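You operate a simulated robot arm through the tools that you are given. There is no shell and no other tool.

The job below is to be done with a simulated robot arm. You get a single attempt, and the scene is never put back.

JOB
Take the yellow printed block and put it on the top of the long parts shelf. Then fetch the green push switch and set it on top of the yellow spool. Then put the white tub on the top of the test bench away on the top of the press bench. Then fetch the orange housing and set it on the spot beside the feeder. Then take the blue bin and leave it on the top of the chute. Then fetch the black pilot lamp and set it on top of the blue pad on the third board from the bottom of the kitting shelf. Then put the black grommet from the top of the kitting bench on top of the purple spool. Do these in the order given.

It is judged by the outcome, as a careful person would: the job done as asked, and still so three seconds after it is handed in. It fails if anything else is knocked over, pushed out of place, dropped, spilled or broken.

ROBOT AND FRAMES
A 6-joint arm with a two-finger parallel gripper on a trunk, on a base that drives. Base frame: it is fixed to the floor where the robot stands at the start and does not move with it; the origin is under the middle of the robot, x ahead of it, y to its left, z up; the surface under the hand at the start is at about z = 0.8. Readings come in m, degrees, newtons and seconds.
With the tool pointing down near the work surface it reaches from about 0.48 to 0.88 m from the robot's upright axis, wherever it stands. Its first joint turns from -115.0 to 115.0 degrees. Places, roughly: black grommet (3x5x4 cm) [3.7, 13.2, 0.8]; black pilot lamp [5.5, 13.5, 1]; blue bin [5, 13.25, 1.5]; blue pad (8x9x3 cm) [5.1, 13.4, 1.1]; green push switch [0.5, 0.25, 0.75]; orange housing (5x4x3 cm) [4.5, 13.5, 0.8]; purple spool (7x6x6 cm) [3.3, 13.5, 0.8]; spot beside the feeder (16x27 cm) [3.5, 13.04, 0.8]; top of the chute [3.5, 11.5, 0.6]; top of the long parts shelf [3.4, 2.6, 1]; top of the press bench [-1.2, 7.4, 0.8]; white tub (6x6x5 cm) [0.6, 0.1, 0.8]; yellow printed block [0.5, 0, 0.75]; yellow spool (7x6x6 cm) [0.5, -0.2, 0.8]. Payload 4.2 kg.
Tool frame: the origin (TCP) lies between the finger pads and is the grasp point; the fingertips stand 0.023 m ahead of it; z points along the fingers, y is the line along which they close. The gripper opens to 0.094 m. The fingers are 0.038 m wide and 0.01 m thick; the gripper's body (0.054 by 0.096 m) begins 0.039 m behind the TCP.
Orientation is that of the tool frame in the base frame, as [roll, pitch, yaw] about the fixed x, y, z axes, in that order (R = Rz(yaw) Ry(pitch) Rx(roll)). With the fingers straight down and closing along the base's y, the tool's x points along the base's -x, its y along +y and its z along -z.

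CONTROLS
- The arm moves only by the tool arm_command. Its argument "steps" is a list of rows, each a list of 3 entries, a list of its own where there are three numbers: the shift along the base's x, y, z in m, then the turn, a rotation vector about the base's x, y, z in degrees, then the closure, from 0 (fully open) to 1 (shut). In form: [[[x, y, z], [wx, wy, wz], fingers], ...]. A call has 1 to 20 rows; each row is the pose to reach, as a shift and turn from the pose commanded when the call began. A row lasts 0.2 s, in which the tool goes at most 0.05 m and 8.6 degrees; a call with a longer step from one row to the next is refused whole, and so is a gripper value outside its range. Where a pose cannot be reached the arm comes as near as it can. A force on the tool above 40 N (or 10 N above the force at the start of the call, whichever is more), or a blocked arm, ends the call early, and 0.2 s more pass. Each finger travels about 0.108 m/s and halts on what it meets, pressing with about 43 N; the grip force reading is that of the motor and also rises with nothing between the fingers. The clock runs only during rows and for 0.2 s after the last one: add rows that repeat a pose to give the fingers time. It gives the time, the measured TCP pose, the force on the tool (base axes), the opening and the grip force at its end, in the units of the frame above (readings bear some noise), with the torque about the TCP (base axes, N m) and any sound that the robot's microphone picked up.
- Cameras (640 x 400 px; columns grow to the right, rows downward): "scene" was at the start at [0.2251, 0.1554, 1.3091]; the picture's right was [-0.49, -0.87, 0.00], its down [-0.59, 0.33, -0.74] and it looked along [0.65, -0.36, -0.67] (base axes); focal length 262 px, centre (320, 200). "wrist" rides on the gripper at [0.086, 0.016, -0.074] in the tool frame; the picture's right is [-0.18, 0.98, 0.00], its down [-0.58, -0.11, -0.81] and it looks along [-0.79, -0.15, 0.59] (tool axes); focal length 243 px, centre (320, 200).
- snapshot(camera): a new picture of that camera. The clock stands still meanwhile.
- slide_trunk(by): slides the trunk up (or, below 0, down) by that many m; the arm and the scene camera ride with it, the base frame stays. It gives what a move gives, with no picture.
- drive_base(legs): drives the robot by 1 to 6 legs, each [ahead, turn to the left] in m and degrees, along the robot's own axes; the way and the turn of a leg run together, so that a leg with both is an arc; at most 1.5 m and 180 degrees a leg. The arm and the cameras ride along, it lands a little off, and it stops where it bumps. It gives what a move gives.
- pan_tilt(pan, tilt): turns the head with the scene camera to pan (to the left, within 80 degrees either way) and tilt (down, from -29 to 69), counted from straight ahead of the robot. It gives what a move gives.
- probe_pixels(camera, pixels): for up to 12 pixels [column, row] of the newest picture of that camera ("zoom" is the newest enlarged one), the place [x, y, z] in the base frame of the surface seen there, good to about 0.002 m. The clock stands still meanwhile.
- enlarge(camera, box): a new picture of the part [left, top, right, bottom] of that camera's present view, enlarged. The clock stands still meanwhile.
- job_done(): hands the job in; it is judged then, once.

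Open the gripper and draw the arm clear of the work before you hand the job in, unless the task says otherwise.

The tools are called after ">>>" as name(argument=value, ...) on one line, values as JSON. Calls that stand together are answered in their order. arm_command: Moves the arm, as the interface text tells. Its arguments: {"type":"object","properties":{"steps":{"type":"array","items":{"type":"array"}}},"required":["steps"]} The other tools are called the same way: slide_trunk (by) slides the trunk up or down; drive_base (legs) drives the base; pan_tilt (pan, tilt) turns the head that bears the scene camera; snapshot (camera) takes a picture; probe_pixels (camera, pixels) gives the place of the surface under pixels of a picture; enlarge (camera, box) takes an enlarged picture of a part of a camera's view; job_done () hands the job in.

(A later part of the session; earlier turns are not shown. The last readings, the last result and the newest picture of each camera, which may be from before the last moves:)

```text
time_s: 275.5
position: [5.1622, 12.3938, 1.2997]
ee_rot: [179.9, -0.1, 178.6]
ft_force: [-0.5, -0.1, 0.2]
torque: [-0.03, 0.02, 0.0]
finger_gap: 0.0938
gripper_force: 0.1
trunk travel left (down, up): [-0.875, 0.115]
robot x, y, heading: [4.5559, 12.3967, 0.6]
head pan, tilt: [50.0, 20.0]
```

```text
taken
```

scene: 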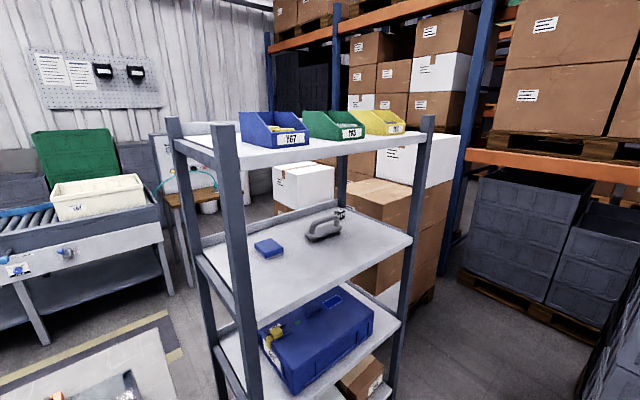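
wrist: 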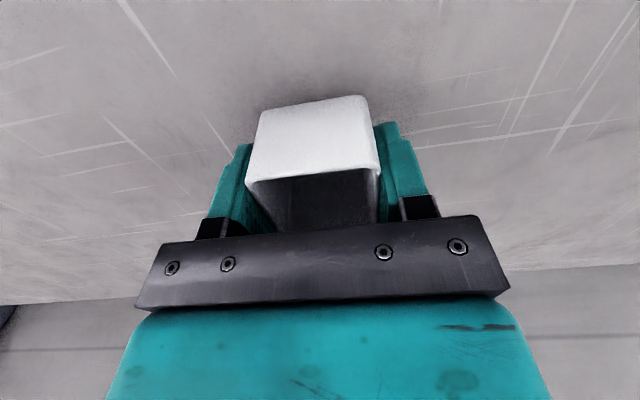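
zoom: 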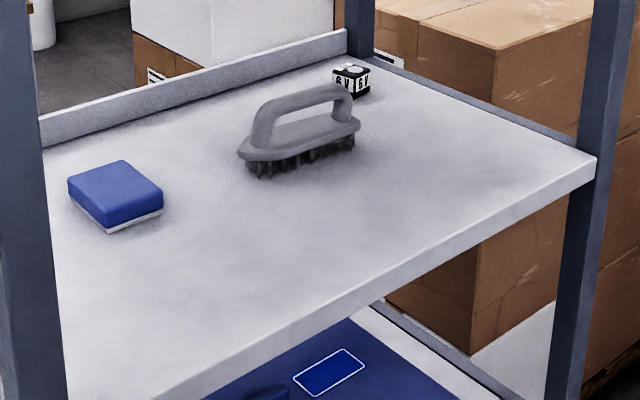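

The "6V" black lamp stands behind the brush at zoom (352,78), in the shelf's back right corner. I probe shelf geometry.

>>> probe_pixels(camera="zoom", pixels=[[350, 68], [345, 85], [115, 180], [70, 185], [120, 163], [160, 195], [108, 222], [590, 165], [160, 395], [345, 50], [50, 135], [300, 150]])

>>> probe_pixels(camera="scene", pixels=[[175, 125], [228, 133], [337, 85], [428, 120], [246, 160], [420, 142], [262, 118], [293, 140], [270, 130], [300, 110], [240, 115], [210, 150]])

>>> enlarge(camera="scene", box=[220, 90, 440, 170])

```text
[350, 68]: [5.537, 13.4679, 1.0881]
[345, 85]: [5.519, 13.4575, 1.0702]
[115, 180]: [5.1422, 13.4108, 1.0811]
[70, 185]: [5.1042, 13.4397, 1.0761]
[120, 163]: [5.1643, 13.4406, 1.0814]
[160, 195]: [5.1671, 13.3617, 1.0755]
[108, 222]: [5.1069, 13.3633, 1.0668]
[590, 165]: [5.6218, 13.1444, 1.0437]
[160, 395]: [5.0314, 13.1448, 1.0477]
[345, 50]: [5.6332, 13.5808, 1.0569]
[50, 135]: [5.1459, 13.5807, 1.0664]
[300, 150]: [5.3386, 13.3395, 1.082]
```

```text
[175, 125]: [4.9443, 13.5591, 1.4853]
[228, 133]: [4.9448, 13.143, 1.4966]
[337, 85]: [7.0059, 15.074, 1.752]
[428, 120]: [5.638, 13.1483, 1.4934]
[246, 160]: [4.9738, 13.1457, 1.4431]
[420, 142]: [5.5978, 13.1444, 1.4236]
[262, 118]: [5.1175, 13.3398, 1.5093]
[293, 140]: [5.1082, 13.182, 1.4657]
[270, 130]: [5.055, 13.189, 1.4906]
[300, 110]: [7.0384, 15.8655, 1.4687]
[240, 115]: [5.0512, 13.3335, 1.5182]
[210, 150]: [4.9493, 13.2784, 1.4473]
```

```text
2.91 times, centred on (330, 130) of scene
```

zoom: 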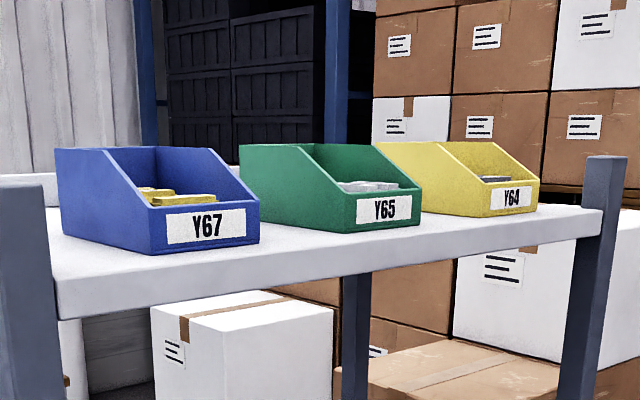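

I probe the blue bin's edges in the zoom to learn its width and walls.

>>> probe_pixels(camera="zoom", pixels=[[66, 235], [153, 252], [257, 241], [257, 205], [152, 211], [58, 155], [105, 150], [155, 150], [210, 152], [180, 200], [155, 190], [240, 180]])

```text
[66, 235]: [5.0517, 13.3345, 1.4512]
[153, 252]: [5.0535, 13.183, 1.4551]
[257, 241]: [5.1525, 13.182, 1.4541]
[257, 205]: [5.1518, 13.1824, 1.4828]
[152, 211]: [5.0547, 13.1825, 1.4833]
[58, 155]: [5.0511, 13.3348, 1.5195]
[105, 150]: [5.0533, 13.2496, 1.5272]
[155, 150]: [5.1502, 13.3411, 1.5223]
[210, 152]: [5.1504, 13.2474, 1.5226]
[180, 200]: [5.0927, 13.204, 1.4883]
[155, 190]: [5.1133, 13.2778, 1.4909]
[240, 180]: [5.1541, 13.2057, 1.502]
```

The bin is 0.102 wide, so I'll later pinch a wall; the east side is blocked by boxes. For the housing I go round the west end: first reverse along the lane to x≈1.46.

>>> drive_base(legs=[[0, -2.0], [-1.5, 0], [-1.5, 0], [-0.1, 0]])

>>> pan_tilt(pan=70, tilt=30)

>>> snapshot(camera="scene")

```text
time_s: 291.2
position: [2.0394, 12.4634, 1.2996]
ee_rot: [-180.0, 0.0, 177.0]
ft_force: [0.2, -0.4, -0.2]
torque: [-0.02, 0.05, 0.04]
finger_gap: 0.0939
gripper_force: 0.1
trunk travel left (down, up): [-0.875, 0.115]
robot x, y, heading: [1.43, 12.4821, -1.0]
head pan, tilt: [50.0, 20.0]
```

```text
time_s: 292.0
position: [2.0386, 12.4638, 1.3002]
ee_rot: [179.9, 0.0, 177.0]
ft_force: [0.1, 0.0, 0.0]
torque: [-0.01, -0.03, -0.02]
finger_gap: 0.0941
gripper_force: 0.1
trunk travel left (down, up): [-0.875, 0.115]
robot x, y, heading: [1.4322, 12.4858, -1.2]
head pan, tilt: [70.0, 30.0]
```

```text
taken
```

scene: 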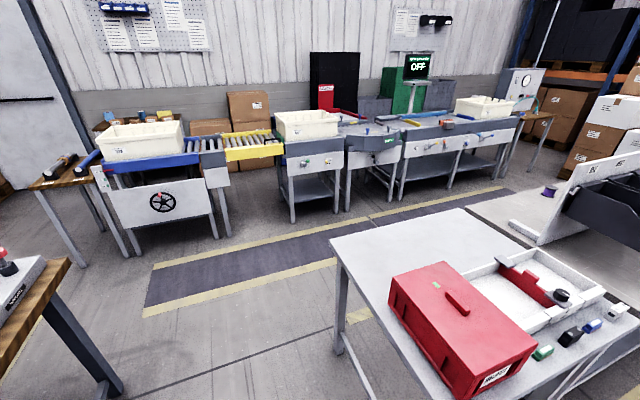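

The gap to the north lane is open. I turn left, drive north to y≈14.2, turn right, and go east to x≈4.5.

>>> drive_base(legs=[[0, 91], [1.5, 0], [0.2, 0], [0, -90]])

>>> pan_tilt(pan=0, tilt=20)

>>> snapshot(camera="scene")

```text
time_s: 308.5
position: [1.9484, 14.2178, 1.2996]
ee_rot: [180.0, 0.0, -178.7]
ft_force: [0.0, 0.2, 0.6]
torque: [-0.01, 0.02, 0.0]
finger_gap: 0.0939
gripper_force: 0.0
trunk travel left (down, up): [-0.875, 0.115]
robot x, y, heading: [1.3418, 14.1932, 3.4]
head pan, tilt: [70.0, 30.0]
```

```text
time_s: 309.9
position: [1.9488, 14.2189, 1.2988]
ee_rot: [-180.0, 0.0, -178.6]
ft_force: [0.6, 0.8, -0.7]
torque: [0.0, -0.02, 0.0]
finger_gap: 0.0941
gripper_force: 0.2
trunk travel left (down, up): [-0.875, 0.115]
robot x, y, heading: [1.3432, 14.1924, 3.2]
head pan, tilt: [0.0, 20.0]
```

```text
taken
```

scene: 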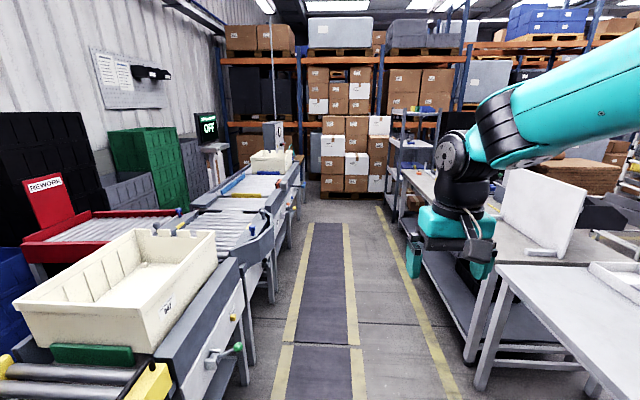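

I probe the lane edges: the feed line's front and knobs at (240,350), (275,200), and the bench back at (425,190), (490,265).

>>> probe_pixels(camera="scene", pixels=[[243, 350], [272, 240], [302, 180], [425, 185], [497, 268], [240, 375], [295, 165], [405, 165], [345, 200], [300, 205]])

```text
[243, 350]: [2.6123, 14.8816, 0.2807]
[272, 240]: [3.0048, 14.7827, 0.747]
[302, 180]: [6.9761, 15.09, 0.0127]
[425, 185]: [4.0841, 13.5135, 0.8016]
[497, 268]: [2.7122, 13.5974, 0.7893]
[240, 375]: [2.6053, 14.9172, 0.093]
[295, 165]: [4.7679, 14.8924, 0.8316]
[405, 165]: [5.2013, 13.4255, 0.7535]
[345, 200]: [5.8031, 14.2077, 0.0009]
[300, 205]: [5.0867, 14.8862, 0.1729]
```

Lane width is 1.18 m; I drive east 3.1 m along its middle and turn to face the bench.

>>> drive_base(legs=[[0, -3.4], [1.5, 0], [1.5, 0], [0.13, 0], [0, -90]])

>>> pan_tilt(pan=0, tilt=42)

>>> snapshot(camera="scene")

```text
time_s: 329.6
position: [4.4901, 13.6408, 1.3003]
ee_rot: [180.0, 0.0, 88.6]
ft_force: [0.0, -0.1, -0.3]
torque: [0.01, -0.01, -0.01]
finger_gap: 0.0939
gripper_force: 0.0
trunk travel left (down, up): [-0.875, 0.115]
robot x, y, heading: [4.4976, 14.2468, -89.3]
head pan, tilt: [0.0, 20.0]
```

```text
time_s: 330.5
position: [4.4892, 13.6412, 1.2995]
ee_rot: [-180.0, 0.0, 88.6]
ft_force: [-0.6, -0.1, 1.2]
torque: [0.0, -0.01, -0.03]
finger_gap: 0.0942
gripper_force: 0.1
trunk travel left (down, up): [-0.875, 0.115]
robot x, y, heading: [4.4955, 14.248, -89.7]
head pan, tilt: [0.0, 42.0]
```

```text
taken
```

scene: 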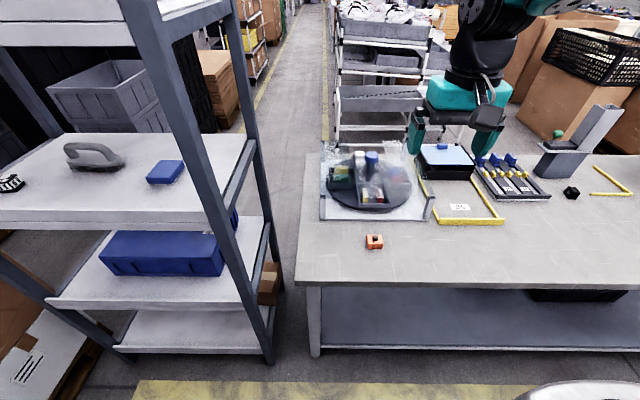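

The housing is clear at (374,241). I zoom in to measure it.

>>> enlarge(camera="scene", box=[340, 215, 410, 265])

>>> probe_pixels(camera="zoom", pixels=[[280, 175], [350, 180], [240, 170], [385, 170], [245, 250], [385, 250], [310, 200], [320, 160], [315, 280]])

```text
8.00 times, centred on (375, 240) of scene
```

zoom: 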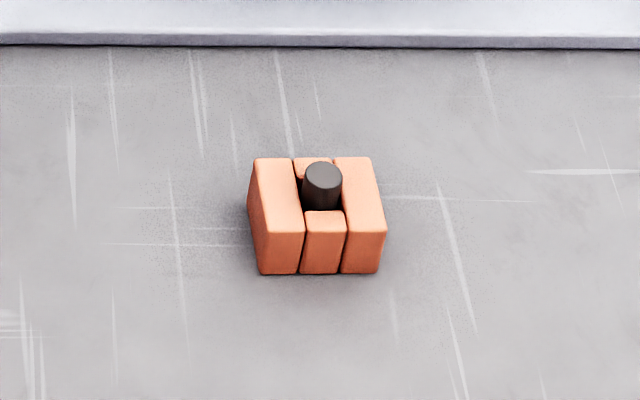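

```text
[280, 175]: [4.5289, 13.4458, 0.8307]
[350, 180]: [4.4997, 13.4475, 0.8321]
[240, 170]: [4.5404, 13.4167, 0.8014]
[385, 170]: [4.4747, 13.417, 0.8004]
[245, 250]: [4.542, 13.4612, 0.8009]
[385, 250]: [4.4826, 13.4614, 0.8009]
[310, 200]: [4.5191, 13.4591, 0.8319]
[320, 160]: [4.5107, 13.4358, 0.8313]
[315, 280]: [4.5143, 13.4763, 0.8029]
```

I probe the housing's top corners just inside its edges.

>>> probe_pixels(camera="zoom", pixels=[[258, 162], [369, 161], [381, 229], [267, 230], [322, 226], [322, 172], [300, 268], [376, 266], [264, 266]])

```text
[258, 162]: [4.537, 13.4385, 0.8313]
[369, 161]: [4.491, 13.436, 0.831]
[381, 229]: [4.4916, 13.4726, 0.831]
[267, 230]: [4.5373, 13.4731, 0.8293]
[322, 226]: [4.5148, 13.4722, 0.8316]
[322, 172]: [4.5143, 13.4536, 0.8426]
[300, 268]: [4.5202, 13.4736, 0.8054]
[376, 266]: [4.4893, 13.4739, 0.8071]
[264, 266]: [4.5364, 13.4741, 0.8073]
```

Housing: centre (4.514,13.455), 5x4 cm, square to the axes. I check the turntable cover's near edge, then drive closer and lower the trunk.

>>> probe_pixels(camera="scene", pixels=[[324, 205], [428, 207], [433, 195], [322, 180], [375, 218], [345, 195], [410, 205], [404, 145], [330, 143]])

>>> drive_base(legs=[[0.2, 0]])

>>> slide_trunk(by=-0.2)

```text
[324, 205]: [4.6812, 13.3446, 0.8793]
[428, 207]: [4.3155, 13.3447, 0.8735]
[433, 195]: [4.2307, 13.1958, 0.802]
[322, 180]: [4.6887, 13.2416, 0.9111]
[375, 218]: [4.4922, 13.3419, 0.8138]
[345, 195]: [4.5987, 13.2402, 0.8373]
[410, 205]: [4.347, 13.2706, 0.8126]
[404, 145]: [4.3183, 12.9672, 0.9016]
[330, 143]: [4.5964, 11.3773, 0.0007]
```

```text
time_s: 332.1
position: [4.4902, 13.4394, 1.2991]
ee_rot: [179.9, 0.0, 88.3]
ft_force: [1.3, 0.0, 0.0]
torque: [0.0, 0.0, -0.01]
finger_gap: 0.0939
gripper_force: 0.1
trunk travel left (down, up): [-0.875, 0.115]
robot x, y, heading: [4.4948, 14.043, -89.7]
head pan, tilt: [0.0, 42.0]
```

```text
time_s: 334.3
position: [4.4898, 13.4382, 1.1005]
ee_rot: [180.0, 0.0, 88.4]
ft_force: [-0.6, 0.4, 0.3]
torque: [-0.05, -0.01, -0.01]
finger_gap: 0.094
gripper_force: 0.1
trunk travel left (down, up): [-0.675, 0.315]
robot x, y, heading: [4.4959, 14.0492, -89.4]
head pan, tilt: [0.0, 42.0]
```

The cover ends at y≈13.345, clear of the hand. I move over the housing and descend to z≈0.91.

>>> arm_command(steps=[[[0.024, 0.017, 0], [0, 0, 1.6], 0], [[0.024, 0.017, -0.05], [0, 0, 1.6], 0], [[0.024, 0.017, -0.1], [0, 0, 1.6], 0], [[0.024, 0.017, -0.15], [0, 0, 1.6], 0], [[0.024, 0.017, -0.19], [0, 0, 1.6], 0], [[0.024, 0.017, -0.19], [0, 0, 1.6], 0], [[0.024, 0.017, -0.19], [0, 0, 1.6], 0]])

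>>> snapshot(camera="wrist")

>>> snapshot(camera="scene")

```text
time_s: 335.9
position: [4.5125, 13.4546, 0.9121]
ee_rot: [-180.0, -0.1, 90.0]
ft_force: [0.4, -0.5, 1.1]
torque: [0.02, 0.02, -0.04]
finger_gap: 0.0939
gripper_force: 0.0
trunk travel left (down, up): [-0.675, 0.315]
robot x, y, heading: [4.4967, 14.0511, -89.5]
head pan, tilt: [0.0, 42.0]
```

```text
taken
```

wrist: 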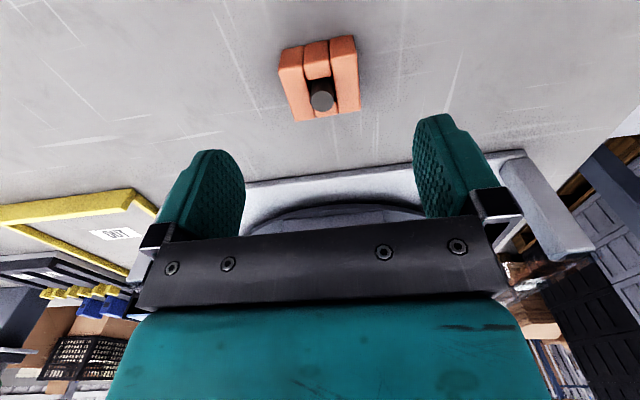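

```text
taken
```

scene: 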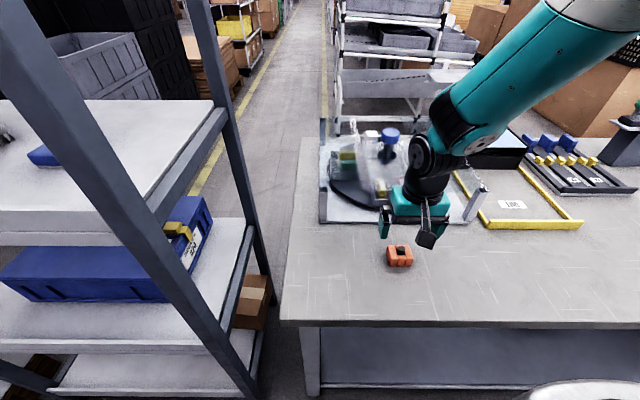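

Centred. I descend to z≈0.828 and grip the housing.

>>> arm_command(steps=[[[0.0015, 0, -0.045], [0, 0, 0], 0], [[0.0015, 0, -0.0845], [0, 0, 0], 0], [[0.0015, 0, -0.0845], [0, 0, 0], 0], [[0.0015, 0, -0.0845], [0, 0, 0], 1], [[0.0015, 0, -0.0845], [0, 0, 0], 1], [[0.0015, 0, -0.0845], [0, 0, 0], 1], [[0.0015, 0, -0.0845], [0, 0, 0], 1]])

```text
time_s: 337.5
position: [4.5137, 13.4524, 0.8255]
ee_rot: [-180.0, 0.1, 90.0]
ft_force: [0.1, 0.5, -0.2]
torque: [-0.01, 0.0, 0.01]
finger_gap: 0.0493
gripper_force: 43.4
trunk travel left (down, up): [-0.675, 0.315]
robot x, y, heading: [4.4952, 14.0497, -89.8]
head pan, tilt: [0.0, 42.0]
```

Held (gap 0.049). I lift, raise the trunk and check the grip.

>>> arm_command(steps=[[[0, 0, 0.04], [0, 0, 0], 1], [[0, 0, 0.09], [0, 0, 0], 1], [[0, 0, 0.14], [0, 0, 0], 1], [[0, 0, 0.19], [0, 0, 0], 1], [[0, 0, 0.24], [0, 0, 0], 1], [[0, 0.02, 0.27], [0, 0, 0], 1], [[0, 0.02, 0.27], [0, 0, 0], 1]])

>>> slide_trunk(by=0.2)

>>> snapshot(camera="wrist")

>>> snapshot(camera="scene")

```text
time_s: 339.1
position: [4.5154, 13.4771, 1.0959]
ee_rot: [-180.0, 0.0, 90.1]
ft_force: [-0.1, -0.1, -0.2]
torque: [0.04, -0.01, 0.04]
finger_gap: 0.0491
gripper_force: 42.8
trunk travel left (down, up): [-0.675, 0.315]
robot x, y, heading: [4.4936, 14.0476, -89.7]
head pan, tilt: [0.0, 42.0]
```

```text
time_s: 341.2
position: [4.5147, 13.4771, 1.2971]
ee_rot: [-179.9, 0.0, 90.1]
ft_force: [-0.6, -1.3, -1.1]
torque: [0.01, 0.02, -0.03]
finger_gap: 0.0494
gripper_force: 43.1
trunk travel left (down, up): [-0.875, 0.115]
robot x, y, heading: [4.4943, 14.0446, -89.9]
head pan, tilt: [0.0, 42.0]
```

```text
taken
```

wrist: 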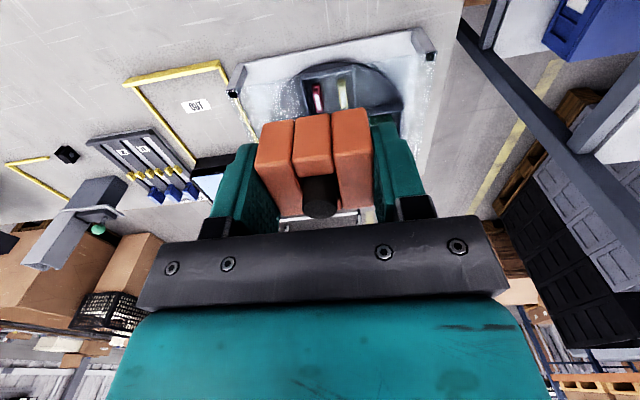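

```text
taken
```

scene: 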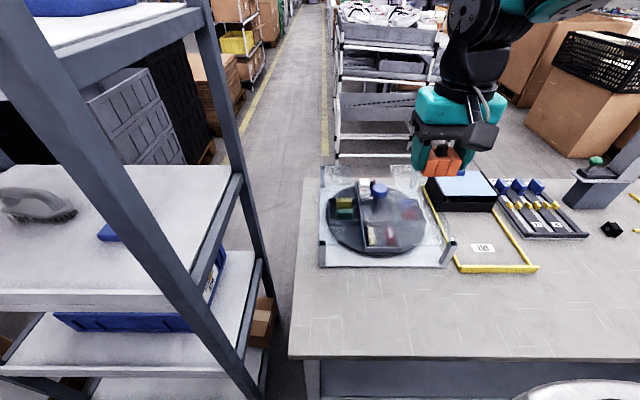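

Secure. I now go back west and around to the south lane.

>>> drive_base(legs=[[-0.15, 0], [0, -90], [1.5, 0], [1.5, 0], [0.08, 0], [0, 90]])

```text
time_s: 365.0
position: [1.4427, 13.5861, 1.2962]
ee_rot: [180.0, 0.0, 91.7]
ft_force: [0.2, 0.1, -0.8]
torque: [0.0, 0.02, 0.01]
finger_gap: 0.0495
gripper_force: 43.3
trunk travel left (down, up): [-0.875, 0.115]
robot x, y, heading: [1.4044, 14.1567, -88.0]
head pan, tilt: [0.0, 42.0]
```

At (1.40,14.16). I continue south 1.7 m then east along the lane to x≈3.45.

>>> drive_base(legs=[[1.5, 0], [0.2, 0], [0, 88], [1.5, 0], [0.48, 0]])

>>> pan_tilt(pan=-75, tilt=35)

>>> snapshot(camera="scene")

>>> pan_tilt(pan=-40, tilt=45)

>>> snapshot(camera="scene")

```text
time_s: 386.9
position: [4.0226, 12.515, 1.2974]
ee_rot: [180.0, 0.0, -179.4]
ft_force: [0.0, 0.3, -0.5]
torque: [-0.04, 0.0, -0.01]
finger_gap: 0.0493
gripper_force: 43.7
trunk travel left (down, up): [-0.875, 0.115]
robot x, y, heading: [3.4555, 12.4944, 1.0]
head pan, tilt: [0.0, 42.0]
```

```text
time_s: 388.4
position: [4.0241, 12.5156, 1.2966]
ee_rot: [-180.0, 0.1, -179.4]
ft_force: [0.6, -0.4, -0.9]
torque: [0.03, 0.0, 0.02]
finger_gap: 0.0493
gripper_force: 42.8
trunk travel left (down, up): [-0.875, 0.115]
robot x, y, heading: [3.4524, 12.49, 0.9]
head pan, tilt: [-75.0, 35.0]
```

```text
taken
```

scene: 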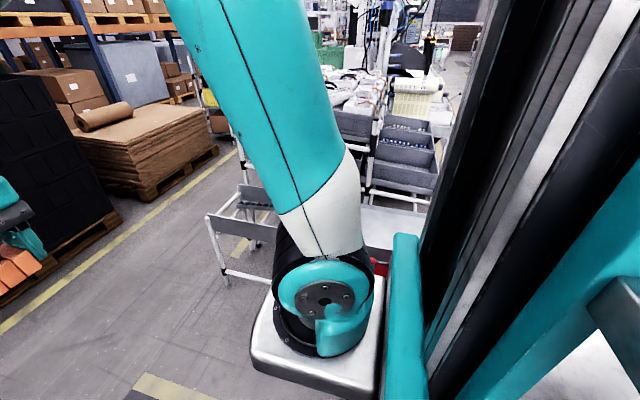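

```text
time_s: 389.4
position: [4.0242, 12.5148, 1.2971]
ee_rot: [179.9, 0.0, -179.4]
ft_force: [0.0, 0.2, -0.6]
torque: [0.0, 0.01, 0.0]
finger_gap: 0.0492
gripper_force: 42.9
trunk travel left (down, up): [-0.875, 0.115]
robot x, y, heading: [3.4558, 12.4897, 0.8]
head pan, tilt: [-40.0, 45.0]
```

```text
taken
```

scene: 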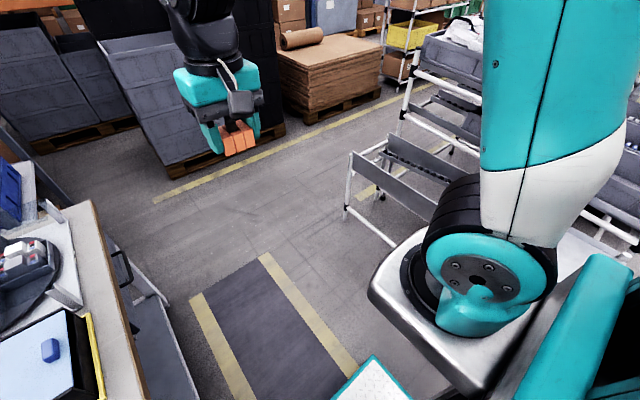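

I probe the cart's near frame to know the clearance to turn here.

>>> probe_pixels(camera="scene", pixels=[[345, 215], [351, 157], [392, 243], [380, 185], [436, 208], [410, 105], [385, 145], [600, 240], [115, 290], [100, 200]])

```text
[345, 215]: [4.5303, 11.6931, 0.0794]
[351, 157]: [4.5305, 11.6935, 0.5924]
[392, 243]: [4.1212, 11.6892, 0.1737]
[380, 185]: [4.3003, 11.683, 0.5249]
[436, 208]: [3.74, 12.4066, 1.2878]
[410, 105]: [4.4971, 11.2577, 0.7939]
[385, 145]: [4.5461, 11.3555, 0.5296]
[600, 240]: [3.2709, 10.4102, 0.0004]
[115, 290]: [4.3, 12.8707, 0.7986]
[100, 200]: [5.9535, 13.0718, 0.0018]
```

Cart's edge is at y≈11.69, so there's room, but I'm a little near the bench to rotate. I shift 8 cm south first, then turn to face the bench.

>>> drive_base(legs=[[0, 11], [-0.42, 0], [0, -12], [0.43, 0], [0, 90]])

>>> pan_tilt(pan=0, tilt=45)

>>> snapshot(camera="scene")

```text
time_s: 399.5
position: [3.4482, 12.972, 1.2963]
ee_rot: [-179.9, -0.1, -91.2]
ft_force: [-0.3, -0.1, -1.5]
torque: [0.0, 0.02, -0.01]
finger_gap: 0.0493
gripper_force: 42.9
trunk travel left (down, up): [-0.875, 0.115]
robot x, y, heading: [3.4576, 12.4013, 88.8]
head pan, tilt: [-40.0, 45.0]
```

```text
time_s: 400.6
position: [3.4478, 12.9725, 1.296]
ee_rot: [-179.9, -0.1, -91.2]
ft_force: [0.5, 0.4, -1.1]
torque: [0.02, -0.01, 0.01]
finger_gap: 0.0496
gripper_force: 42.2
trunk travel left (down, up): [-0.875, 0.115]
robot x, y, heading: [3.4511, 12.401, 89.0]
head pan, tilt: [0.0, 45.0]
```

```text
taken
```

scene: 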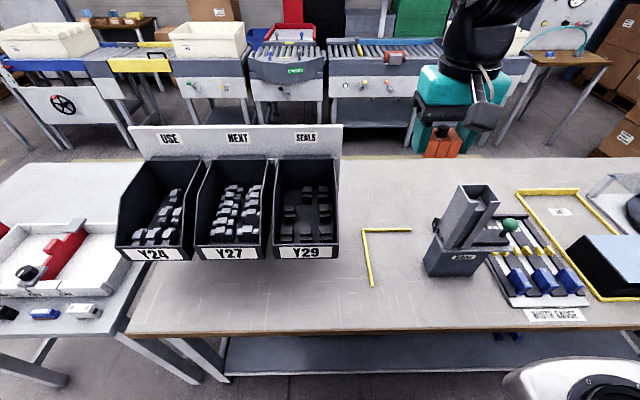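

The L-marked spot is at (390,260) between bins and feeder. I probe its bounds.

>>> enlarge(camera="scene", box=[300, 170, 520, 320])

>>> probe_pixels(camera="scene", pixels=[[364, 230], [371, 285], [410, 230], [336, 240], [335, 215], [430, 275], [425, 245], [440, 220], [390, 330], [335, 135], [330, 165], [465, 190]])

```text
2.67 times, centred on (410, 245) of scene
```

zoom: 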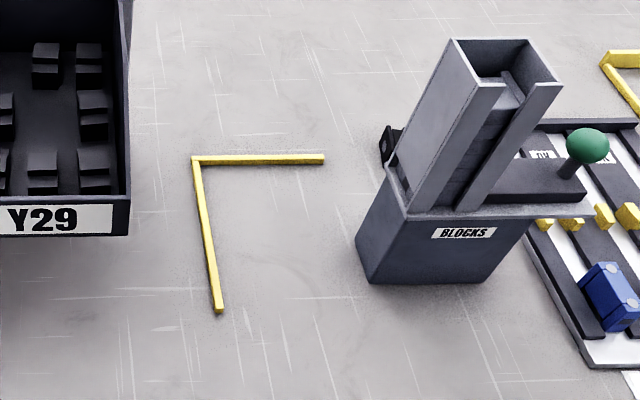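

```text
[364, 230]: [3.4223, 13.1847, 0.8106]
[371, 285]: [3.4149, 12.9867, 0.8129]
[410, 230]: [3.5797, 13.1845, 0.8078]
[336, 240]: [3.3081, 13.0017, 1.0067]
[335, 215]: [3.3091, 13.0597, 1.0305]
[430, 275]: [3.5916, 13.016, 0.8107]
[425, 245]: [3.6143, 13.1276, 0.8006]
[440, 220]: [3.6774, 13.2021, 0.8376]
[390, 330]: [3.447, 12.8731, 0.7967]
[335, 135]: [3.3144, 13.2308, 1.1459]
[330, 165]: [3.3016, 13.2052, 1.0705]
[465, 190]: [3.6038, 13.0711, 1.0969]
```

The feeder tower (top z≈1.10 near x 3.60) could meet the forearm, which sits to the right of the hand. I probe the tower's extent.

>>> probe_pixels(camera="zoom", pixels=[[460, 42], [550, 50], [485, 85], [555, 88], [420, 200], [470, 200], [395, 150], [388, 140], [410, 215], [590, 205], [500, 75], [588, 145]])

```text
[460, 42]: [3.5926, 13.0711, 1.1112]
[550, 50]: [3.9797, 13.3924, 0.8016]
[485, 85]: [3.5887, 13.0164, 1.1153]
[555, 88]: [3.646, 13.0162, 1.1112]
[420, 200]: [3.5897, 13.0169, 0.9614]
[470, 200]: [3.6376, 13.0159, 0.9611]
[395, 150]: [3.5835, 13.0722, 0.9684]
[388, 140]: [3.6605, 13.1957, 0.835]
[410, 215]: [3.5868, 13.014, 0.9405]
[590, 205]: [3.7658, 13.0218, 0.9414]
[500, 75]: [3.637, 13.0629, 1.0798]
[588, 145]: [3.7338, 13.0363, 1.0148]
```

The tower occupies x 3.585–3.65, y 13.016–13.075. Approaching from the southwest keeps the forearm clear, so I move the base to x≈3.03 and aim for (3.475,12.985) in the spot.

>>> drive_base(legs=[[0, -89], [-0.43, 0], [0, 90]])

>>> pan_tilt(pan=-25, tilt=45)

>>> snapshot(camera="scene")

```text
time_s: 410.9
position: [3.0261, 12.9893, 1.2959]
ee_rot: [-179.9, 0.0, -91.4]
ft_force: [-0.4, -0.5, 0.7]
torque: [0.02, 0.01, -0.01]
finger_gap: 0.0491
gripper_force: 42.8
trunk travel left (down, up): [-0.875, 0.115]
robot x, y, heading: [3.0278, 12.416, 88.8]
head pan, tilt: [0.0, 45.0]
```

```text
time_s: 411.8
position: [3.0266, 12.989, 1.2968]
ee_rot: [-180.0, 0.0, -91.6]
ft_force: [-0.1, -0.2, -0.4]
torque: [0.03, 0.05, 0.01]
finger_gap: 0.0494
gripper_force: 42.5
trunk travel left (down, up): [-0.875, 0.115]
robot x, y, heading: [3.0297, 12.4185, 88.8]
head pan, tilt: [-25.0, 45.0]
```

```text
taken
```

scene: 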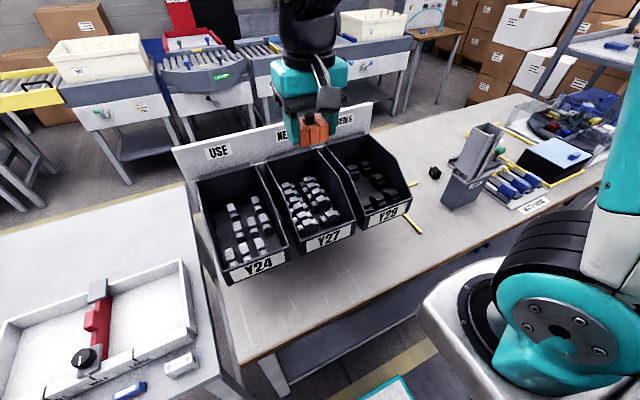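

I sweep the hand right at z≈1.30 to above the spot (dx +0.449), then lower the trunk 0.2 m.

>>> arm_command(steps=[[[0.045, 0, 0], [0, 0, 0], 1], [[0.09, 0, 0], [0, 0, 0], 1], [[0.135, 0, 0], [0, 0, 0], 1], [[0.18, 0, 0], [0, 0, 0], 1], [[0.225, 0, 0], [0, 0, 0], 1], [[0.27, 0, 0], [0, 0, 0], 1], [[0.315, 0, 0], [0, 0, 0], 1], [[0.36, 0, 0], [0, 0, 0], 1], [[0.405, -0.002, 0], [0, 0, 1.5], 1], [[0.4485, -0.004, 0], [0, 0, 1.5], 1], [[0.4485, -0.004, 0], [0, 0, 1.5], 1]])

>>> slide_trunk(by=-0.2)

>>> snapshot(camera="scene")

>>> snapshot(camera="wrist")

```text
time_s: 414.2
position: [3.4763, 12.9829, 1.2992]
ee_rot: [-179.9, 0.0, -90.0]
ft_force: [0.8, -0.1, -1.2]
torque: [0.0, -0.02, 0.02]
finger_gap: 0.0494
gripper_force: 43.1
trunk travel left (down, up): [-0.875, 0.115]
robot x, y, heading: [3.0309, 12.4178, 88.5]
head pan, tilt: [-25.0, 45.0]
```

```text
time_s: 416.4
position: [3.4761, 12.9838, 1.0986]
ee_rot: [-180.0, -0.1, -90.0]
ft_force: [0.1, -0.8, -0.2]
torque: [0.02, -0.01, 0.02]
finger_gap: 0.0491
gripper_force: 42.9
trunk travel left (down, up): [-0.675, 0.315]
robot x, y, heading: [3.0327, 12.4168, 88.7]
head pan, tilt: [-25.0, 45.0]
```

```text
taken
```

scene: 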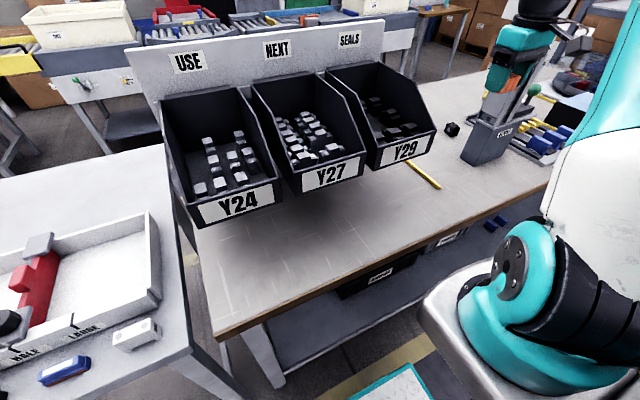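

```text
taken
```

wrist: 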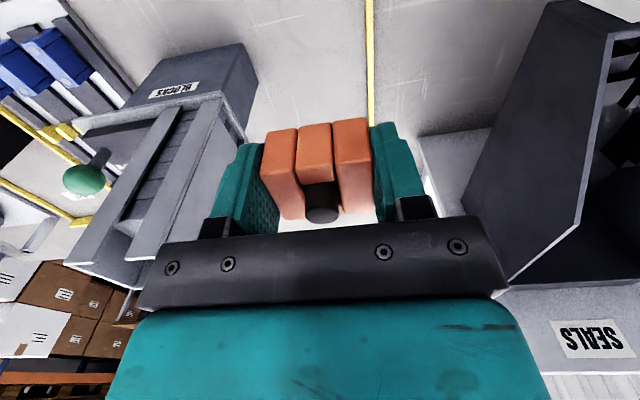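

The hand is above the spot with the feeder to the side. I descend to z≈0.90 carefully and look.

>>> arm_command(steps=[[[0, 0, -0.04], [0, 0, 0], 1], [[0, 0, -0.08], [0, 0, 0], 1], [[0, 0, -0.12], [0, 0, 0], 1], [[0, 0, -0.16], [0, 0, 0], 1], [[0, 0, -0.2], [0, 0, 0], 1], [[0, 0, -0.2], [0, 0, 0], 1]])

>>> snapshot(camera="wrist")

>>> enlarge(camera="scene", box=[380, 0, 640, 220])

```text
time_s: 417.8
position: [3.4744, 12.9829, 0.898]
ee_rot: [179.9, -0.1, -90.0]
ft_force: [-0.6, -0.5, -1.3]
torque: [-0.01, -0.01, 0.0]
finger_gap: 0.049
gripper_force: 43.0
trunk travel left (down, up): [-0.675, 0.315]
robot x, y, heading: [3.031, 12.4191, 89.1]
head pan, tilt: [-25.0, 45.0]
```

```text
taken
```

wrist: 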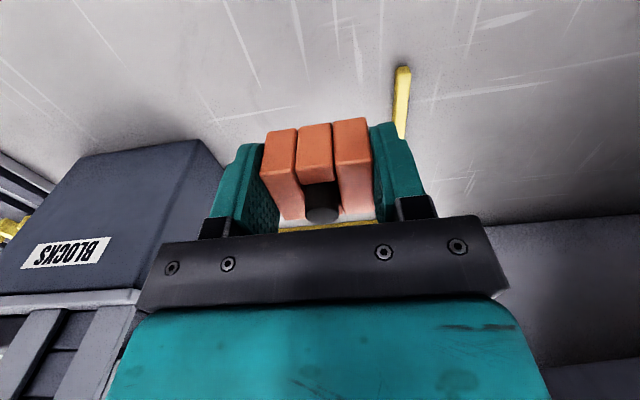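

```text
1.82 times, centred on (510, 110) of scene
```

zoom: 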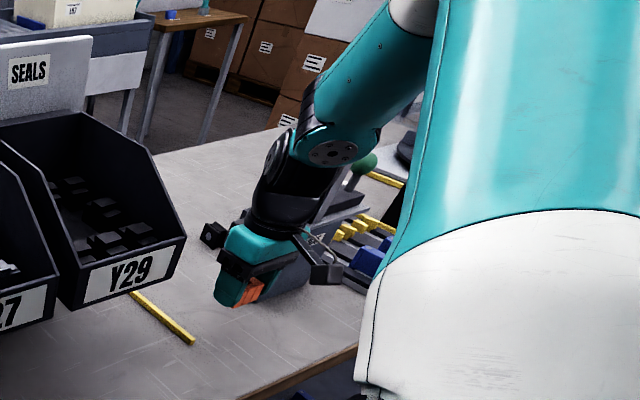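

All clear. To avoid the raised yellow strip with the opening fingers I shift 1.2 cm right and will open only partially; lowering now to contact.

>>> arm_command(steps=[[[0.012, 0, -0.03], [0, 0, 0], 1], [[0.012, 0, -0.055], [0, 0, 0], 1], [[0.012, 0, -0.066], [0, 0, 0], 1], [[0.012, 0, -0.07], [0, 0, 0], 1], [[0.012, 0, -0.07], [0, 0, 0], 1]])

```text
time_s: 419.0
position: [3.4882, 12.9832, 0.8273]
ee_rot: [180.0, -0.1, -89.9]
ft_force: [-0.7, -0.3, -0.8]
torque: [0.02, 0.0, -0.01]
finger_gap: 0.0492
gripper_force: 43.0
trunk travel left (down, up): [-0.675, 0.315]
robot x, y, heading: [3.0319, 12.4214, 88.8]
head pan, tilt: [-25.0, 45.0]
```

I ease down 1.5 mm, open partially to about 0.066 m, and rise.

>>> arm_command(steps=[[[0, 0, -0.0015], [0, 0, 0], 1], [[0, 0, -0.0015], [0, 0, 0], 0.7], [[0, 0, -0.0015], [0, 0, 0], 0.4], [[0, 0, -0.0015], [0, 0, 0], 0.3], [[0, 0, -0.0015], [0, 0, 0], 0.3], [[0, 0, 0.03], [0, 0, 0], 0.3], [[0, 0, 0.08], [0, 0, 0], 0.3], [[0, 0, 0.13], [0, 0, 0], 0], [[0, 0, 0.18], [0, 0, 0], 0], [[0, 0, 0.23], [0, 0, 0], 0], [[0, 0, 0.27], [0, 0, 0], 0]])

>>> snapshot(camera="wrist")

>>> slide_trunk(by=0.2)

>>> snapshot(camera="scene")

```text
time_s: 421.4
position: [3.4868, 12.9832, 1.0993]
ee_rot: [179.9, -0.1, -90.0]
ft_force: [0.3, 0.6, 0.7]
torque: [-0.03, 0.01, -0.02]
finger_gap: 0.0939
gripper_force: 0.0
trunk travel left (down, up): [-0.675, 0.315]
robot x, y, heading: [3.0265, 12.4202, 88.4]
head pan, tilt: [-25.0, 45.0]
```

```text
taken
```

wrist: 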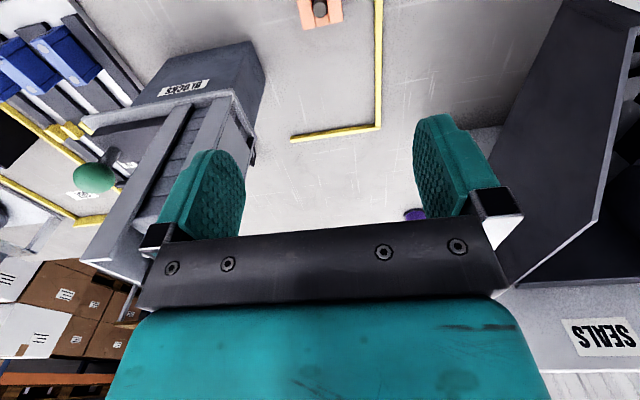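

```text
time_s: 423.6
position: [3.4876, 12.9837, 1.299]
ee_rot: [180.0, 0.0, -89.9]
ft_force: [0.2, -0.6, -0.5]
torque: [-0.02, -0.03, 0.0]
finger_gap: 0.0938
gripper_force: 0.1
trunk travel left (down, up): [-0.875, 0.115]
robot x, y, heading: [3.029, 12.4203, 88.7]
head pan, tilt: [-25.0, 45.0]
```

```text
taken
```

scene: 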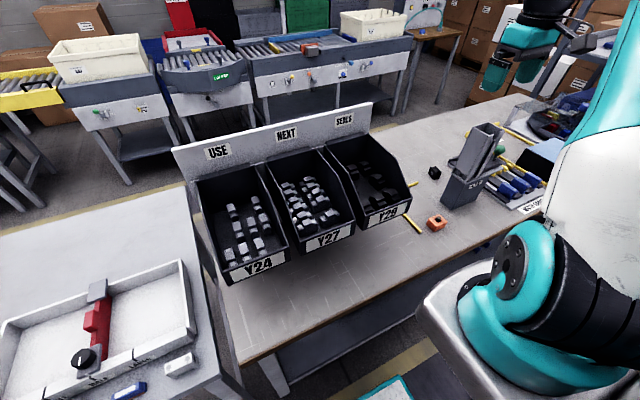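

The housing sits inside the marked spot (435,222). I verify its place and bring the arm back ahead of the robot.

>>> probe_pixels(camera="scene", pixels=[[432, 220], [441, 222], [436, 228], [415, 228], [434, 172]])

>>> arm_command(steps=[[[-0.045, 0, 0], [0, 0, 0], 0], [[-0.09, 0, 0], [0, 0, 0], 0], [[-0.135, 0, 0], [0, 0, 0], 0], [[-0.18, 0, 0], [0, 0, 0], 0], [[-0.225, 0, 0], [0, 0, 0], 0], [[-0.27, 0, 0], [0, 0, 0], 0], [[-0.315, 0, 0], [0, 0, 0], 0], [[-0.36, 0, 0], [0, 0, 0], 0], [[-0.405, 0, 0], [0, 0, 0], 0], [[-0.45, 0, 0], [0, 0, 0], 0], [[-0.45, 0, 0], [0, 0, 0], 0]])

>>> drive_base(legs=[[-0.04, 0], [0, -90]])

>>> pan_tilt(pan=-60, tilt=40)

>>> snapshot(camera="scene")

```text
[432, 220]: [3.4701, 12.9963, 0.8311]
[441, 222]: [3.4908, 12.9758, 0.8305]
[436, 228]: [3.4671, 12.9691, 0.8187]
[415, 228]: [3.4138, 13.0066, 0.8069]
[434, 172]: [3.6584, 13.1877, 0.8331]
```

```text
time_s: 426.0
position: [3.0379, 12.9835, 1.3006]
ee_rot: [-180.0, 0.0, -89.9]
ft_force: [-0.8, -0.2, 0.9]
torque: [0.01, -0.01, 0.02]
finger_gap: 0.094
gripper_force: 0.0
trunk travel left (down, up): [-0.875, 0.115]
robot x, y, heading: [3.0301, 12.4181, 88.8]
head pan, tilt: [-25.0, 45.0]
```

```text
time_s: 430.7
position: [3.5951, 12.3648, 1.3]
ee_rot: [-180.0, 0.0, 179.6]
ft_force: [1.0, 0.0, 0.0]
torque: [-0.01, 0.02, -0.02]
finger_gap: 0.0942
gripper_force: 0.0
trunk travel left (down, up): [-0.875, 0.115]
robot x, y, heading: [3.0248, 12.3763, -1.7]
head pan, tilt: [-25.0, 45.0]
```

```text
time_s: 431.7
position: [3.5954, 12.3643, 1.3011]
ee_rot: [180.0, 0.1, 179.6]
ft_force: [0.1, -0.2, 0.8]
torque: [0.01, -0.06, -0.01]
finger_gap: 0.0936
gripper_force: 0.0
trunk travel left (down, up): [-0.875, 0.115]
robot x, y, heading: [3.026, 12.3779, -1.7]
head pan, tilt: [-60.0, 40.0]
```

```text
taken
```

scene: 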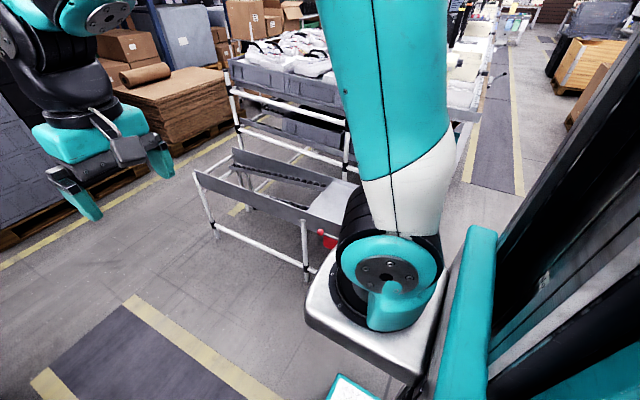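

The robot body hides the chute; I turn right to face it and look.

>>> drive_base(legs=[[0, -70]])

>>> pan_tilt(pan=20, tilt=42)

>>> snapshot(camera="scene")

```text
time_s: 435.2
position: [3.1958, 11.8353, 1.3013]
ee_rot: [-180.0, -0.1, 108.2]
ft_force: [0.6, 0.2, 0.5]
torque: [-0.01, 0.01, -0.01]
finger_gap: 0.094
gripper_force: 0.0
trunk travel left (down, up): [-0.875, 0.115]
robot x, y, heading: [3.027, 12.3757, -73.2]
head pan, tilt: [-60.0, 40.0]
```

```text
time_s: 436.7
position: [3.1968, 11.8368, 1.3006]
ee_rot: [179.9, -0.1, 108.1]
ft_force: [-0.5, 0.1, 0.2]
torque: [0.02, 0.0, 0.03]
finger_gap: 0.0936
gripper_force: 0.1
trunk travel left (down, up): [-0.875, 0.115]
robot x, y, heading: [3.0276, 12.3777, -73.2]
head pan, tilt: [20.0, 42.0]
```

```text
taken
```

scene: 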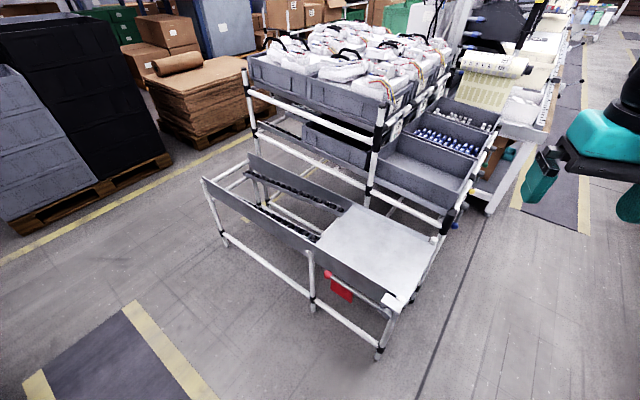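

The chute's flat plate is visible at (375,250). I probe it.

>>> probe_pixels(camera="scene", pixels=[[352, 210], [430, 240], [398, 298], [325, 250], [375, 250], [400, 230], [350, 240], [390, 275], [385, 300], [360, 275], [440, 240], [290, 220]])

>>> enlarge(camera="scene", box=[190, 140, 490, 360])

```text
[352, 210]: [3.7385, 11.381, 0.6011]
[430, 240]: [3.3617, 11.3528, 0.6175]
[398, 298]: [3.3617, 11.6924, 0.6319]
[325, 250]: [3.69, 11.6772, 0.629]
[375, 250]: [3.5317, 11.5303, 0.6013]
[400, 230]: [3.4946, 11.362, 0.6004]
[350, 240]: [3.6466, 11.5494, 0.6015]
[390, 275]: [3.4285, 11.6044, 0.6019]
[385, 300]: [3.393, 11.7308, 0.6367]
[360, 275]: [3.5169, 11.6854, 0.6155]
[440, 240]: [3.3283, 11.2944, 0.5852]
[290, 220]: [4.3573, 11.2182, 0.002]
```

```text
1.82 times, centred on (340, 250) of scene
```

zoom: 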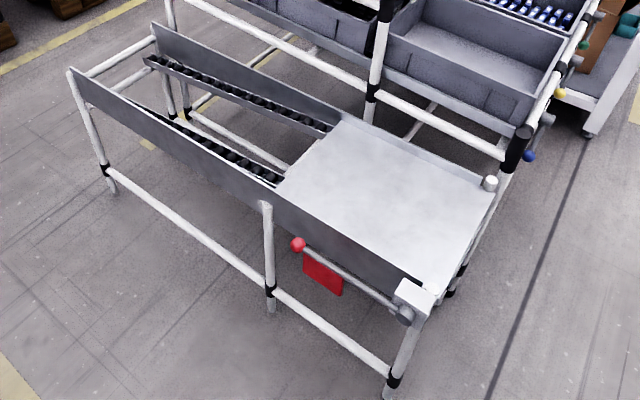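

The plate is flat at z≈0.601, spanning x 3.37–3.73, y 11.37–11.69. Now I go fetch the blue bin: drive east to x≈5.03 and face the shelf.

>>> drive_base(legs=[[0, 73.5], [1.5, 0], [0.5, 0], [0, 90]])

>>> slide_trunk(by=0.115)

>>> pan_tilt(pan=0, tilt=15)

>>> snapshot(camera="scene")

```text
time_s: 453.8
position: [5.0492, 12.9504, 1.3008]
ee_rot: [-180.0, 0.1, -88.9]
ft_force: [-0.7, -0.1, -0.3]
torque: [-0.03, -0.03, 0.02]
finger_gap: 0.094
gripper_force: 0.0
trunk travel left (down, up): [-0.875, 0.115]
robot x, y, heading: [5.0514, 12.3847, 89.8]
head pan, tilt: [20.0, 42.0]
```

```text
time_s: 455.2
position: [5.0501, 12.9525, 1.416]
ee_rot: [180.0, 0.0, -88.9]
ft_force: [-0.1, 0.3, 0.1]
torque: [0.01, 0.03, 0.0]
finger_gap: 0.0941
gripper_force: 0.1
trunk travel left (down, up): [-0.99, 0.0]
robot x, y, heading: [5.0554, 12.3869, 89.7]
head pan, tilt: [20.0, 42.0]
```

```text
time_s: 456.1
position: [5.0507, 12.9508, 1.416]
ee_rot: [-180.0, -0.1, -88.9]
ft_force: [-0.3, -0.4, -0.2]
torque: [-0.01, 0.0, -0.02]
finger_gap: 0.0942
gripper_force: 0.1
trunk travel left (down, up): [-0.99, 0.0]
robot x, y, heading: [5.0489, 12.382, 89.7]
head pan, tilt: [0.0, 15.0]
```

```text
taken
```

scene: 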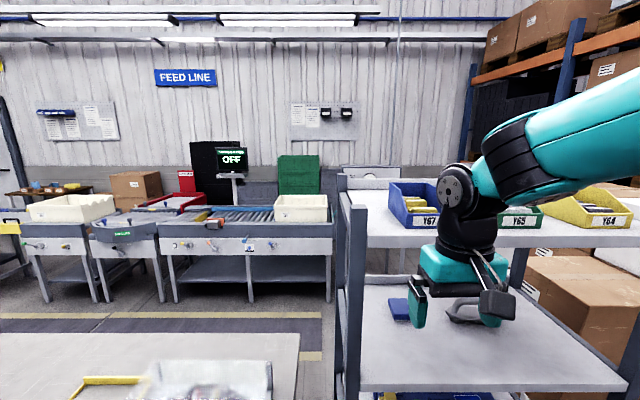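

I raise the hand 0.22 m so it clears the shelf's posts and bins, then look.

>>> arm_command(steps=[[[0, 0, 0.045], [0, 0, 0], 0], [[0, 0, 0.09], [0, 0, 0], 0], [[0, 0, 0.135], [0, 0, 0], 0], [[0, 0, 0.18], [0, 0, 0], 0], [[0, 0, 0.225], [0, 0, 0], 0], [[0, 0, 0.225], [0, 0, 0], 0]])

>>> drive_base(legs=[[0.14, 0]])

>>> pan_tilt(pan=0, tilt=25)

>>> snapshot(camera="scene")

>>> snapshot(camera="wrist")

```text
time_s: 457.5
position: [5.048, 12.953, 1.6416]
ee_rot: [-179.9, 0.0, -88.8]
ft_force: [0.7, -0.7, 1.8]
torque: [-0.01, -0.01, -0.03]
finger_gap: 0.0944
gripper_force: 0.1
trunk travel left (down, up): [-0.99, 0.0]
robot x, y, heading: [5.0516, 12.3864, 89.9]
head pan, tilt: [0.0, 15.0]
```

```text
time_s: 458.9
position: [5.0489, 13.0962, 1.6429]
ee_rot: [-180.0, 0.0, -88.7]
ft_force: [-0.3, -0.4, 0.6]
torque: [0.04, 0.01, 0.05]
finger_gap: 0.0941
gripper_force: 0.1
trunk travel left (down, up): [-0.99, 0.0]
robot x, y, heading: [5.053, 12.5283, 89.9]
head pan, tilt: [0.0, 15.0]
```

```text
time_s: 459.6
position: [5.0491, 13.0953, 1.6408]
ee_rot: [-179.9, 0.0, -88.8]
ft_force: [0.7, 0.6, 0.0]
torque: [0.02, 0.01, -0.01]
finger_gap: 0.0941
gripper_force: 0.0
trunk travel left (down, up): [-0.99, 0.0]
robot x, y, heading: [5.0527, 12.5299, 89.8]
head pan, tilt: [0.0, 25.0]
```

```text
taken
```

scene: 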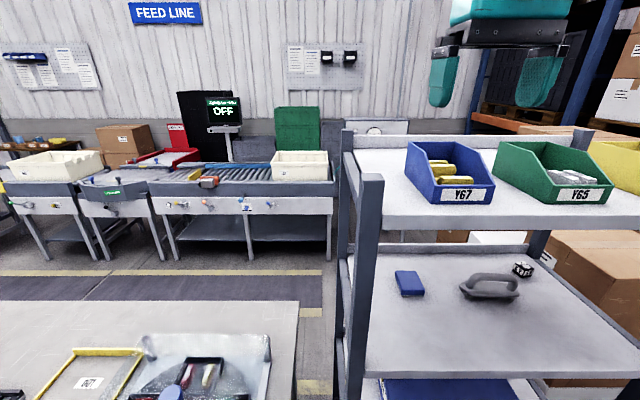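

```text
taken
```

wrist: 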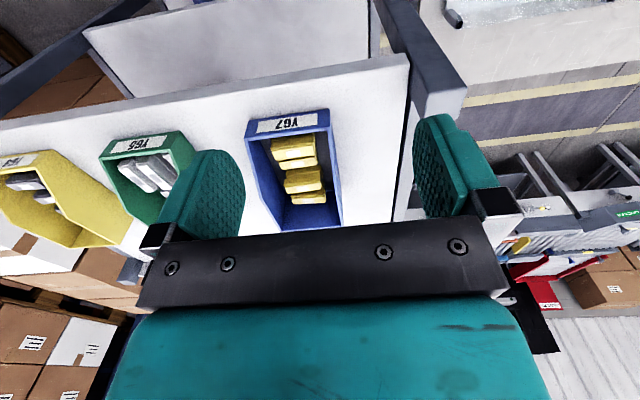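

The wrist view shows the bin (295,180) with yellow blocks along its middle. I enlarge and probe its walls and contents.

>>> enlarge(camera="wrist", box=[230, 95, 360, 240])

>>> probe_pixels(camera="wrist", pixels=[[332, 160], [336, 190], [340, 222], [322, 150], [320, 185], [328, 200], [300, 180], [295, 150], [270, 180], [325, 165], [300, 225], [318, 170]])

```text
2.76 times, centred on (295, 168) of wrist
```

zoom: 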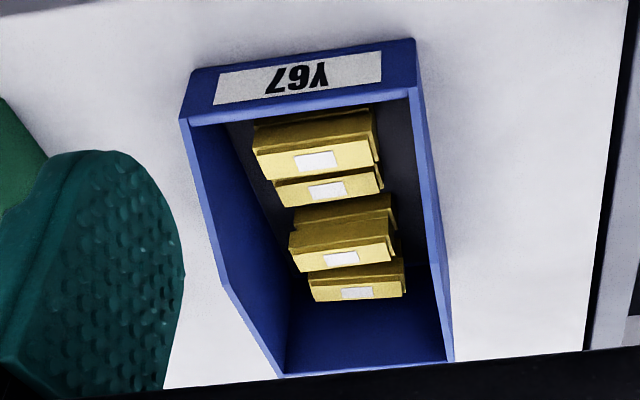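

```text
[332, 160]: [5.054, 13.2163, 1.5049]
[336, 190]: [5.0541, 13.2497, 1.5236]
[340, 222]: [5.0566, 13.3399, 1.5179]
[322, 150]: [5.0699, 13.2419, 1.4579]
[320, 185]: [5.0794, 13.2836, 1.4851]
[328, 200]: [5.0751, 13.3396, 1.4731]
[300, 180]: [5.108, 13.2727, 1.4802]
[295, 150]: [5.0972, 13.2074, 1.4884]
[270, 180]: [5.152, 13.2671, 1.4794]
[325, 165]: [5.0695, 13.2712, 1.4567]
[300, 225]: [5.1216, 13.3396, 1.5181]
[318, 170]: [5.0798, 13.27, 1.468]
```

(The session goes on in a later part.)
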